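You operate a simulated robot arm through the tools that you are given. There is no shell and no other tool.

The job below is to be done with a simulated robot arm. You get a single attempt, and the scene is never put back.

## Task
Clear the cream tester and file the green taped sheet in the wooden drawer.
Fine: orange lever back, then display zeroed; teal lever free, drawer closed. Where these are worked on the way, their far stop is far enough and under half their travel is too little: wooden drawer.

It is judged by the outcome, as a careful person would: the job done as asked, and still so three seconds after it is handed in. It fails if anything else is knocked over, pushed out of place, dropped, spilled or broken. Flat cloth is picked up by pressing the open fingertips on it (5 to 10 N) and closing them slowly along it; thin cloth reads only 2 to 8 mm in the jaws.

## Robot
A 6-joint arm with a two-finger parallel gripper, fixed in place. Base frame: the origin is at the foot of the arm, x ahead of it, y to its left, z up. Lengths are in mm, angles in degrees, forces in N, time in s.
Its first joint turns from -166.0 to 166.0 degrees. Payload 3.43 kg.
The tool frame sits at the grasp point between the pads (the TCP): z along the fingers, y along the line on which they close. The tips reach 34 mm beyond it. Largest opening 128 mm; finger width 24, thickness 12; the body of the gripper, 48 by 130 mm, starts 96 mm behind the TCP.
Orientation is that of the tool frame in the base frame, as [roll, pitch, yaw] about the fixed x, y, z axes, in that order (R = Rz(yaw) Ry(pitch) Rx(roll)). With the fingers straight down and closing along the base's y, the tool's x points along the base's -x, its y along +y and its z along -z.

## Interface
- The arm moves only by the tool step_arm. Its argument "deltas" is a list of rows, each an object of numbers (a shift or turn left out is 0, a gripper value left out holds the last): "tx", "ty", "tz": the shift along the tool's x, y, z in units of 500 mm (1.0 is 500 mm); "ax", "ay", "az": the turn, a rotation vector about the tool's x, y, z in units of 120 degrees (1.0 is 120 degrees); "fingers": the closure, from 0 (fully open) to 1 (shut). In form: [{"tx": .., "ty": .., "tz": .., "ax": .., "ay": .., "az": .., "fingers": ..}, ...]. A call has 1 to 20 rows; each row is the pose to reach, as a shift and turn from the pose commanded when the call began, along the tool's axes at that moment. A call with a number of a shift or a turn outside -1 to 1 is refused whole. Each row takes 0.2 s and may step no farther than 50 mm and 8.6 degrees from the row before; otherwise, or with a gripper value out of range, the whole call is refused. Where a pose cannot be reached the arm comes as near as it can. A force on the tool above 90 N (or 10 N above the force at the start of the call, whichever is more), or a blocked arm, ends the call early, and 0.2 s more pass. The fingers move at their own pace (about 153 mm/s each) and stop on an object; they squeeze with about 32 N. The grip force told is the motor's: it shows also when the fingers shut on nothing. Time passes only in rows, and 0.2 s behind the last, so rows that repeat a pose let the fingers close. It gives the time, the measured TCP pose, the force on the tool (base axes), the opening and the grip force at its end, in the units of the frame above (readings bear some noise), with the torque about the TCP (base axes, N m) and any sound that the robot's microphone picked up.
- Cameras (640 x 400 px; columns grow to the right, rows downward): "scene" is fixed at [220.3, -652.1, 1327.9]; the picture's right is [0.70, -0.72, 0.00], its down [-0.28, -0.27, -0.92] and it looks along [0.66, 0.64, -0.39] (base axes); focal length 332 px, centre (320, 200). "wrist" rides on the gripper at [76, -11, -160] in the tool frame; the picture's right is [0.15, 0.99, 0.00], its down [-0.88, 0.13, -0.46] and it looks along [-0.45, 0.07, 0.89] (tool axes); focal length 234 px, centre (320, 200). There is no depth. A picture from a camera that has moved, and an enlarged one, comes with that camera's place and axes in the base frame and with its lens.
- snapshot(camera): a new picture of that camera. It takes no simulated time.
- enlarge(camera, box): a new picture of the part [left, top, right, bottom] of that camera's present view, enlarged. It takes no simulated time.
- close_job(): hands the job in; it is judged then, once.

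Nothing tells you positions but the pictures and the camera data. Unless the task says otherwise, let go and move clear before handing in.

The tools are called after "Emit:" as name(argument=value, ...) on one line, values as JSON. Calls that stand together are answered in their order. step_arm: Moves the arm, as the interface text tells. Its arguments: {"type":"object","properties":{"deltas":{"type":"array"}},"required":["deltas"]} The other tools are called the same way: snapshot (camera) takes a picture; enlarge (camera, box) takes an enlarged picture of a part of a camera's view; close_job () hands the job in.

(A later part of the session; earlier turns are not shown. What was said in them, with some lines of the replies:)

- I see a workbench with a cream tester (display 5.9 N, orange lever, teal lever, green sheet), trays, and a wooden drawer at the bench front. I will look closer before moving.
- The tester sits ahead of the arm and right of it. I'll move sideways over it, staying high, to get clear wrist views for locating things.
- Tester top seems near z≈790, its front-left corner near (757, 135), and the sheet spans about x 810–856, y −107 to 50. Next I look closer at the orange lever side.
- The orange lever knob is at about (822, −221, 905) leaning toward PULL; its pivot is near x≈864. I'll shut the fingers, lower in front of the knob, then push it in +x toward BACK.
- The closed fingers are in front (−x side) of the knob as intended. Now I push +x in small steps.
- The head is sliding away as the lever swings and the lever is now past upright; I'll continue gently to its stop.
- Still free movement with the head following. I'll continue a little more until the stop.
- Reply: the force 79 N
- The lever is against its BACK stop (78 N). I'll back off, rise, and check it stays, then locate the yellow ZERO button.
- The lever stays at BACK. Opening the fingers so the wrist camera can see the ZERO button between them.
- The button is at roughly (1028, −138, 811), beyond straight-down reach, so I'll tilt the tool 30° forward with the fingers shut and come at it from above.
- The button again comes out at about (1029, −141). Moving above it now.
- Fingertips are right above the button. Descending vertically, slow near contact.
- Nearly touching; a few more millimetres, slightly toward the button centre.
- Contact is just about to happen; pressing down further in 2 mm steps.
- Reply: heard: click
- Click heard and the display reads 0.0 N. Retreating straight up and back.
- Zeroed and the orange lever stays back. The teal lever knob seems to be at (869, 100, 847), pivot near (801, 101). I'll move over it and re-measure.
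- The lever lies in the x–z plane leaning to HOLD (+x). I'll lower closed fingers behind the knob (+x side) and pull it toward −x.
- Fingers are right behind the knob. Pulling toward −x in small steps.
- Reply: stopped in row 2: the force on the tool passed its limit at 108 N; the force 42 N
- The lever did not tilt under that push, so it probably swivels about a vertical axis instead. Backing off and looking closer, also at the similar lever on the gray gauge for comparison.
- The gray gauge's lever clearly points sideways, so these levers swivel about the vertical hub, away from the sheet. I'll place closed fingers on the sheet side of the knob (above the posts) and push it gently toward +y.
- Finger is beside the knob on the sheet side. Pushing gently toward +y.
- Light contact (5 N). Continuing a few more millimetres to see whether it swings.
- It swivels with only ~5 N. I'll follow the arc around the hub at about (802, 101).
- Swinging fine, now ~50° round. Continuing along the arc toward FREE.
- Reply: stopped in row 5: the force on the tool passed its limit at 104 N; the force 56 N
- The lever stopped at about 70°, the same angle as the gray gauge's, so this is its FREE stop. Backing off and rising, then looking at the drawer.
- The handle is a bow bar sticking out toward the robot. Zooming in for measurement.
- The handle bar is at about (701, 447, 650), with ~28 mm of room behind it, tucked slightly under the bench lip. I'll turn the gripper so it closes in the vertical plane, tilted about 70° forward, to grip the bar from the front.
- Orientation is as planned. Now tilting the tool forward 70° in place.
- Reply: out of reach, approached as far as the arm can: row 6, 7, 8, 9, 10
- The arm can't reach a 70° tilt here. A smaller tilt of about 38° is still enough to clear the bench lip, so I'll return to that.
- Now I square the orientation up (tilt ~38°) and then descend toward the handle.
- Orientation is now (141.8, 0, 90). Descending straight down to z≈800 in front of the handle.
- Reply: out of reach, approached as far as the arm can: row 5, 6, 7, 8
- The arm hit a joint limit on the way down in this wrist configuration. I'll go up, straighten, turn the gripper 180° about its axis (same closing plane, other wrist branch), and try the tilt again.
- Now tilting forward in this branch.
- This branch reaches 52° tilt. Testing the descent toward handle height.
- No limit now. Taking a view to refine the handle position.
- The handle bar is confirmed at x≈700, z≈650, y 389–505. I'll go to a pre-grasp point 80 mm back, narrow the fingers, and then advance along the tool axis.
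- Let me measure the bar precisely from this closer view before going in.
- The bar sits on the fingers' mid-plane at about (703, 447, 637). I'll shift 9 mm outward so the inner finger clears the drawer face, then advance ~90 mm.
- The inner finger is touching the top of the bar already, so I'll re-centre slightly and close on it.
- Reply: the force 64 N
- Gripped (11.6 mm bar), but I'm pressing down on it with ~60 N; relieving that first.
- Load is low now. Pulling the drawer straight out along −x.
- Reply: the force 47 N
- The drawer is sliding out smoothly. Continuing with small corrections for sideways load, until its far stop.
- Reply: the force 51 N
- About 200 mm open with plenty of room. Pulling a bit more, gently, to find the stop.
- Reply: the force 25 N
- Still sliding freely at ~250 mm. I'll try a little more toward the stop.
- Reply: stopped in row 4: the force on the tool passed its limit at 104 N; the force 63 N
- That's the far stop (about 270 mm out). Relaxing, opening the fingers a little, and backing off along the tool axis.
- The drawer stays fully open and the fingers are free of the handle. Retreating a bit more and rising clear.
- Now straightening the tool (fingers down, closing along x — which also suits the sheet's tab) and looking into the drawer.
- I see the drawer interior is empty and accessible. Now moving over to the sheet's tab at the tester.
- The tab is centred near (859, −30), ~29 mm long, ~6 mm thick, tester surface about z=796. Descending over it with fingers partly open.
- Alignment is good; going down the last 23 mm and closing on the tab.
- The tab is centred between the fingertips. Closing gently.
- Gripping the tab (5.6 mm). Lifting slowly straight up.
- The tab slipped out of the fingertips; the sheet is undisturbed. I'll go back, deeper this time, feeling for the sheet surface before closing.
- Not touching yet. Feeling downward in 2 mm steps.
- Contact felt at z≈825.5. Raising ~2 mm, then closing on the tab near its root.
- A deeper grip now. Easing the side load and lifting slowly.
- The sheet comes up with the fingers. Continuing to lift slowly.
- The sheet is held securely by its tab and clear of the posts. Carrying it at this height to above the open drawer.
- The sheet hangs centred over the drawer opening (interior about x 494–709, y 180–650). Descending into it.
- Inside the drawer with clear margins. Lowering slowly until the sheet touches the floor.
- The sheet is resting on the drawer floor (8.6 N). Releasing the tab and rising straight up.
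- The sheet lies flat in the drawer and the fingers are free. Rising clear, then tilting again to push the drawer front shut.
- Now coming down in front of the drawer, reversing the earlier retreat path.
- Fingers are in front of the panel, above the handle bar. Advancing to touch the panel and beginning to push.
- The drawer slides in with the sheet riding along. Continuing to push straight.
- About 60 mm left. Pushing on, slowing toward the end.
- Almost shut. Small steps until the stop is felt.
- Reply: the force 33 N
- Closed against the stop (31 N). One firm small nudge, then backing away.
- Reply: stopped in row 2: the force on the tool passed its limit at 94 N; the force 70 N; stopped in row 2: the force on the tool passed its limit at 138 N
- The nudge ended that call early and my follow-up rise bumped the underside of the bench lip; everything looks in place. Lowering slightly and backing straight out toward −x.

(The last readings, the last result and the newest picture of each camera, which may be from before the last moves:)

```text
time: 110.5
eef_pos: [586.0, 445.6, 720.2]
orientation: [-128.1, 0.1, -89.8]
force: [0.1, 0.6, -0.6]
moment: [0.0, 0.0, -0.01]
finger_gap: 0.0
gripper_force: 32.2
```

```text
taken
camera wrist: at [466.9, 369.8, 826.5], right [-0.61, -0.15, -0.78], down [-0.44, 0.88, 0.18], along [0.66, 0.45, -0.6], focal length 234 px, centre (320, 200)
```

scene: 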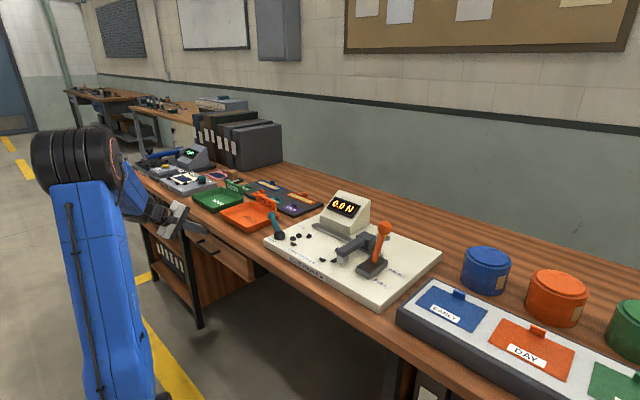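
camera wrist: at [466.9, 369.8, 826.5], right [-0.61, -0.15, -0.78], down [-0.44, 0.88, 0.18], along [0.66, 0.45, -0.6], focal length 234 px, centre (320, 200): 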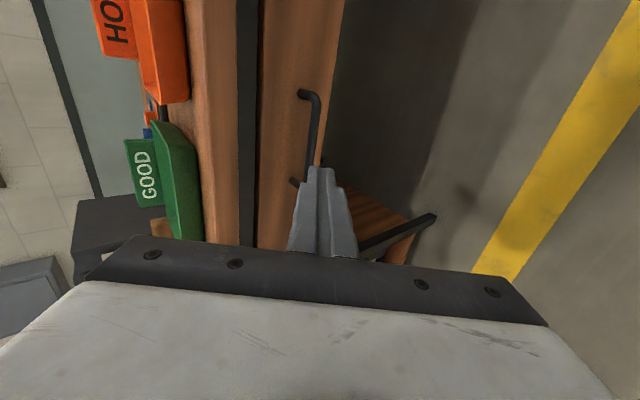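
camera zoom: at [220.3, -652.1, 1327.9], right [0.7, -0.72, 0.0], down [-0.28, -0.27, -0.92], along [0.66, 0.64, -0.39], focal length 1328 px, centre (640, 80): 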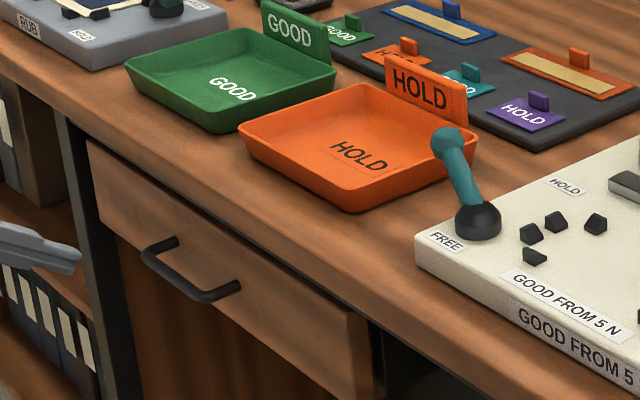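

The drawer matches its original closed look. Rising clear of the bench and then a final check.

Emit:
step_arm(deltas=[{"ty": -0.0706, "tz": -0.0558, "fingers": 0.5}, {"ty": -0.1413, "tz": -0.1116}, {"ty": -0.212, "tz": -0.1674}, {"ty": -0.2826, "tz": -0.2232}, {"ty": -0.3532, "tz": -0.279}, {"ty": -0.4239, "tz": -0.3348}, {"ty": -0.4239, "tz": -0.3348}, {"ty": -0.4239, "tz": -0.3348}])

Emit:
snapshot(camera="scene")

Emit:
enlarge(camera="scene", box=[160, 180, 320, 280])

Emit:
enlarge(camera="scene", box=[250, 180, 450, 305])

Emit:
snapshot(camera="wrist")

```text
time: 112.2
eef_pos: [585.5, 448.0, 990.8]
orientation: [-128.1, 0.1, -89.8]
force: [-0.1, 0.2, 0.3]
moment: [-0.04, 0.02, 0.05]
finger_gap: 64.0
gripper_force: 0.0
```

```text
taken
```

scene: 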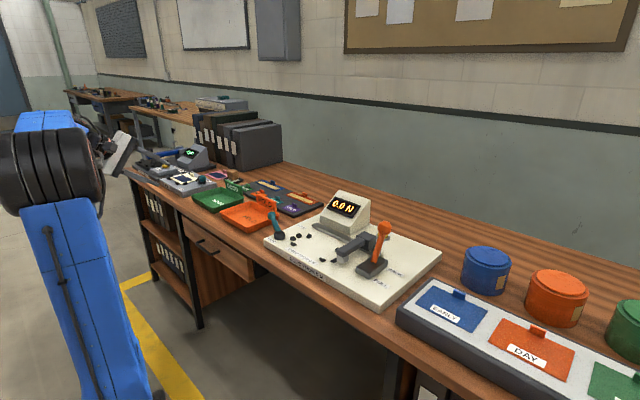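

```text
4.00 times, centred on (240, 230) of scene
camera zoom: at [220.3, -652.1, 1327.9], right [0.7, -0.72, 0.0], down [-0.28, -0.27, -0.92], along [0.66, 0.64, -0.39], focal length 1328 px, centre (640, 80)
```

zoom: 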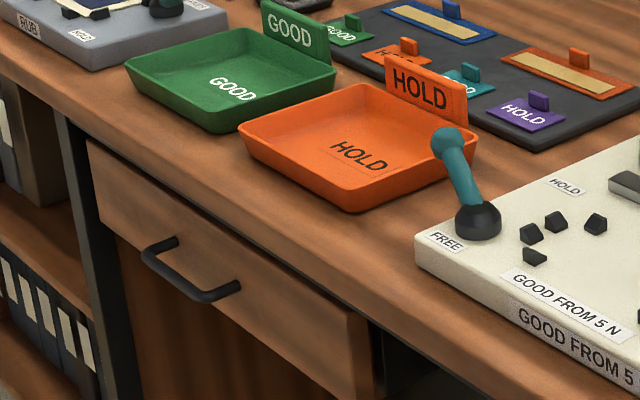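

```text
3.20 times, centred on (350, 242) of scene
camera zoom: at [220.3, -652.1, 1327.9], right [0.7, -0.72, 0.0], down [-0.28, -0.27, -0.92], along [0.66, 0.64, -0.39], focal length 1062 px, centre (224, 64)
```

zoom: 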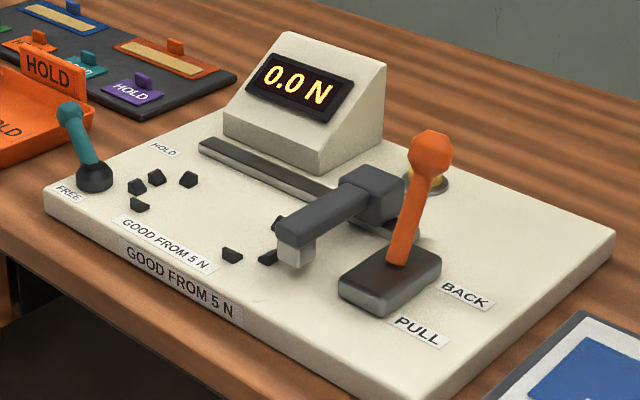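

```text
taken
camera wrist: at [465.3, 371.0, 1097.9], right [-0.61, -0.15, -0.78], down [-0.44, 0.88, 0.18], along [0.66, 0.45, -0.6], focal length 234 px, centre (320, 200)
```

wrist: 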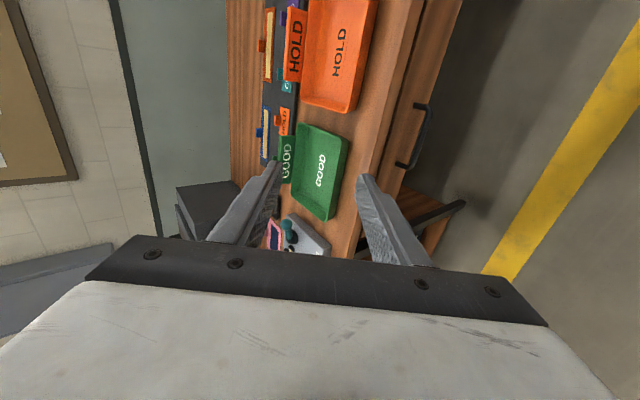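

The orange lever is at BACK, the display reads 0.0 N, the teal lever is at FREE, and the tester is empty. The drawer is closed with the sheet inside, nothing else has moved, and the arm is clear, so I'm handing in.

Emit:
close_job()

```text
The job is handed in.
```

I cleared the cream tester and filed the green taped sheet in the wooden drawer; the job is handed in.

- **Tester:** the orange lever is at BACK. I pressed ZERO after that, and the display reads 0.0 N. The teal lever is against its FREE stop, and the tester is empty.
- **Drawer:** I opened it to its far stop and laid the sheet flat on the floor of it. Then I pushed it shut against its closed stop.

Three moves did not go cleanly:

- **Teal lever:** my first push was in the wrong direction. It hit the force limit at 108 N before I found that the lever swivels sideways.
- **Sheet:** the tab slipped out of the fingers on the first lift. The sheet stayed in place, and the second, deeper grip held.
- **Bench edge:** after closing the drawer, I raised the arm too soon and the fingers struck the underside of the bench edge at 138 N. I saw no damage and nothing moved in the pictures afterwards.
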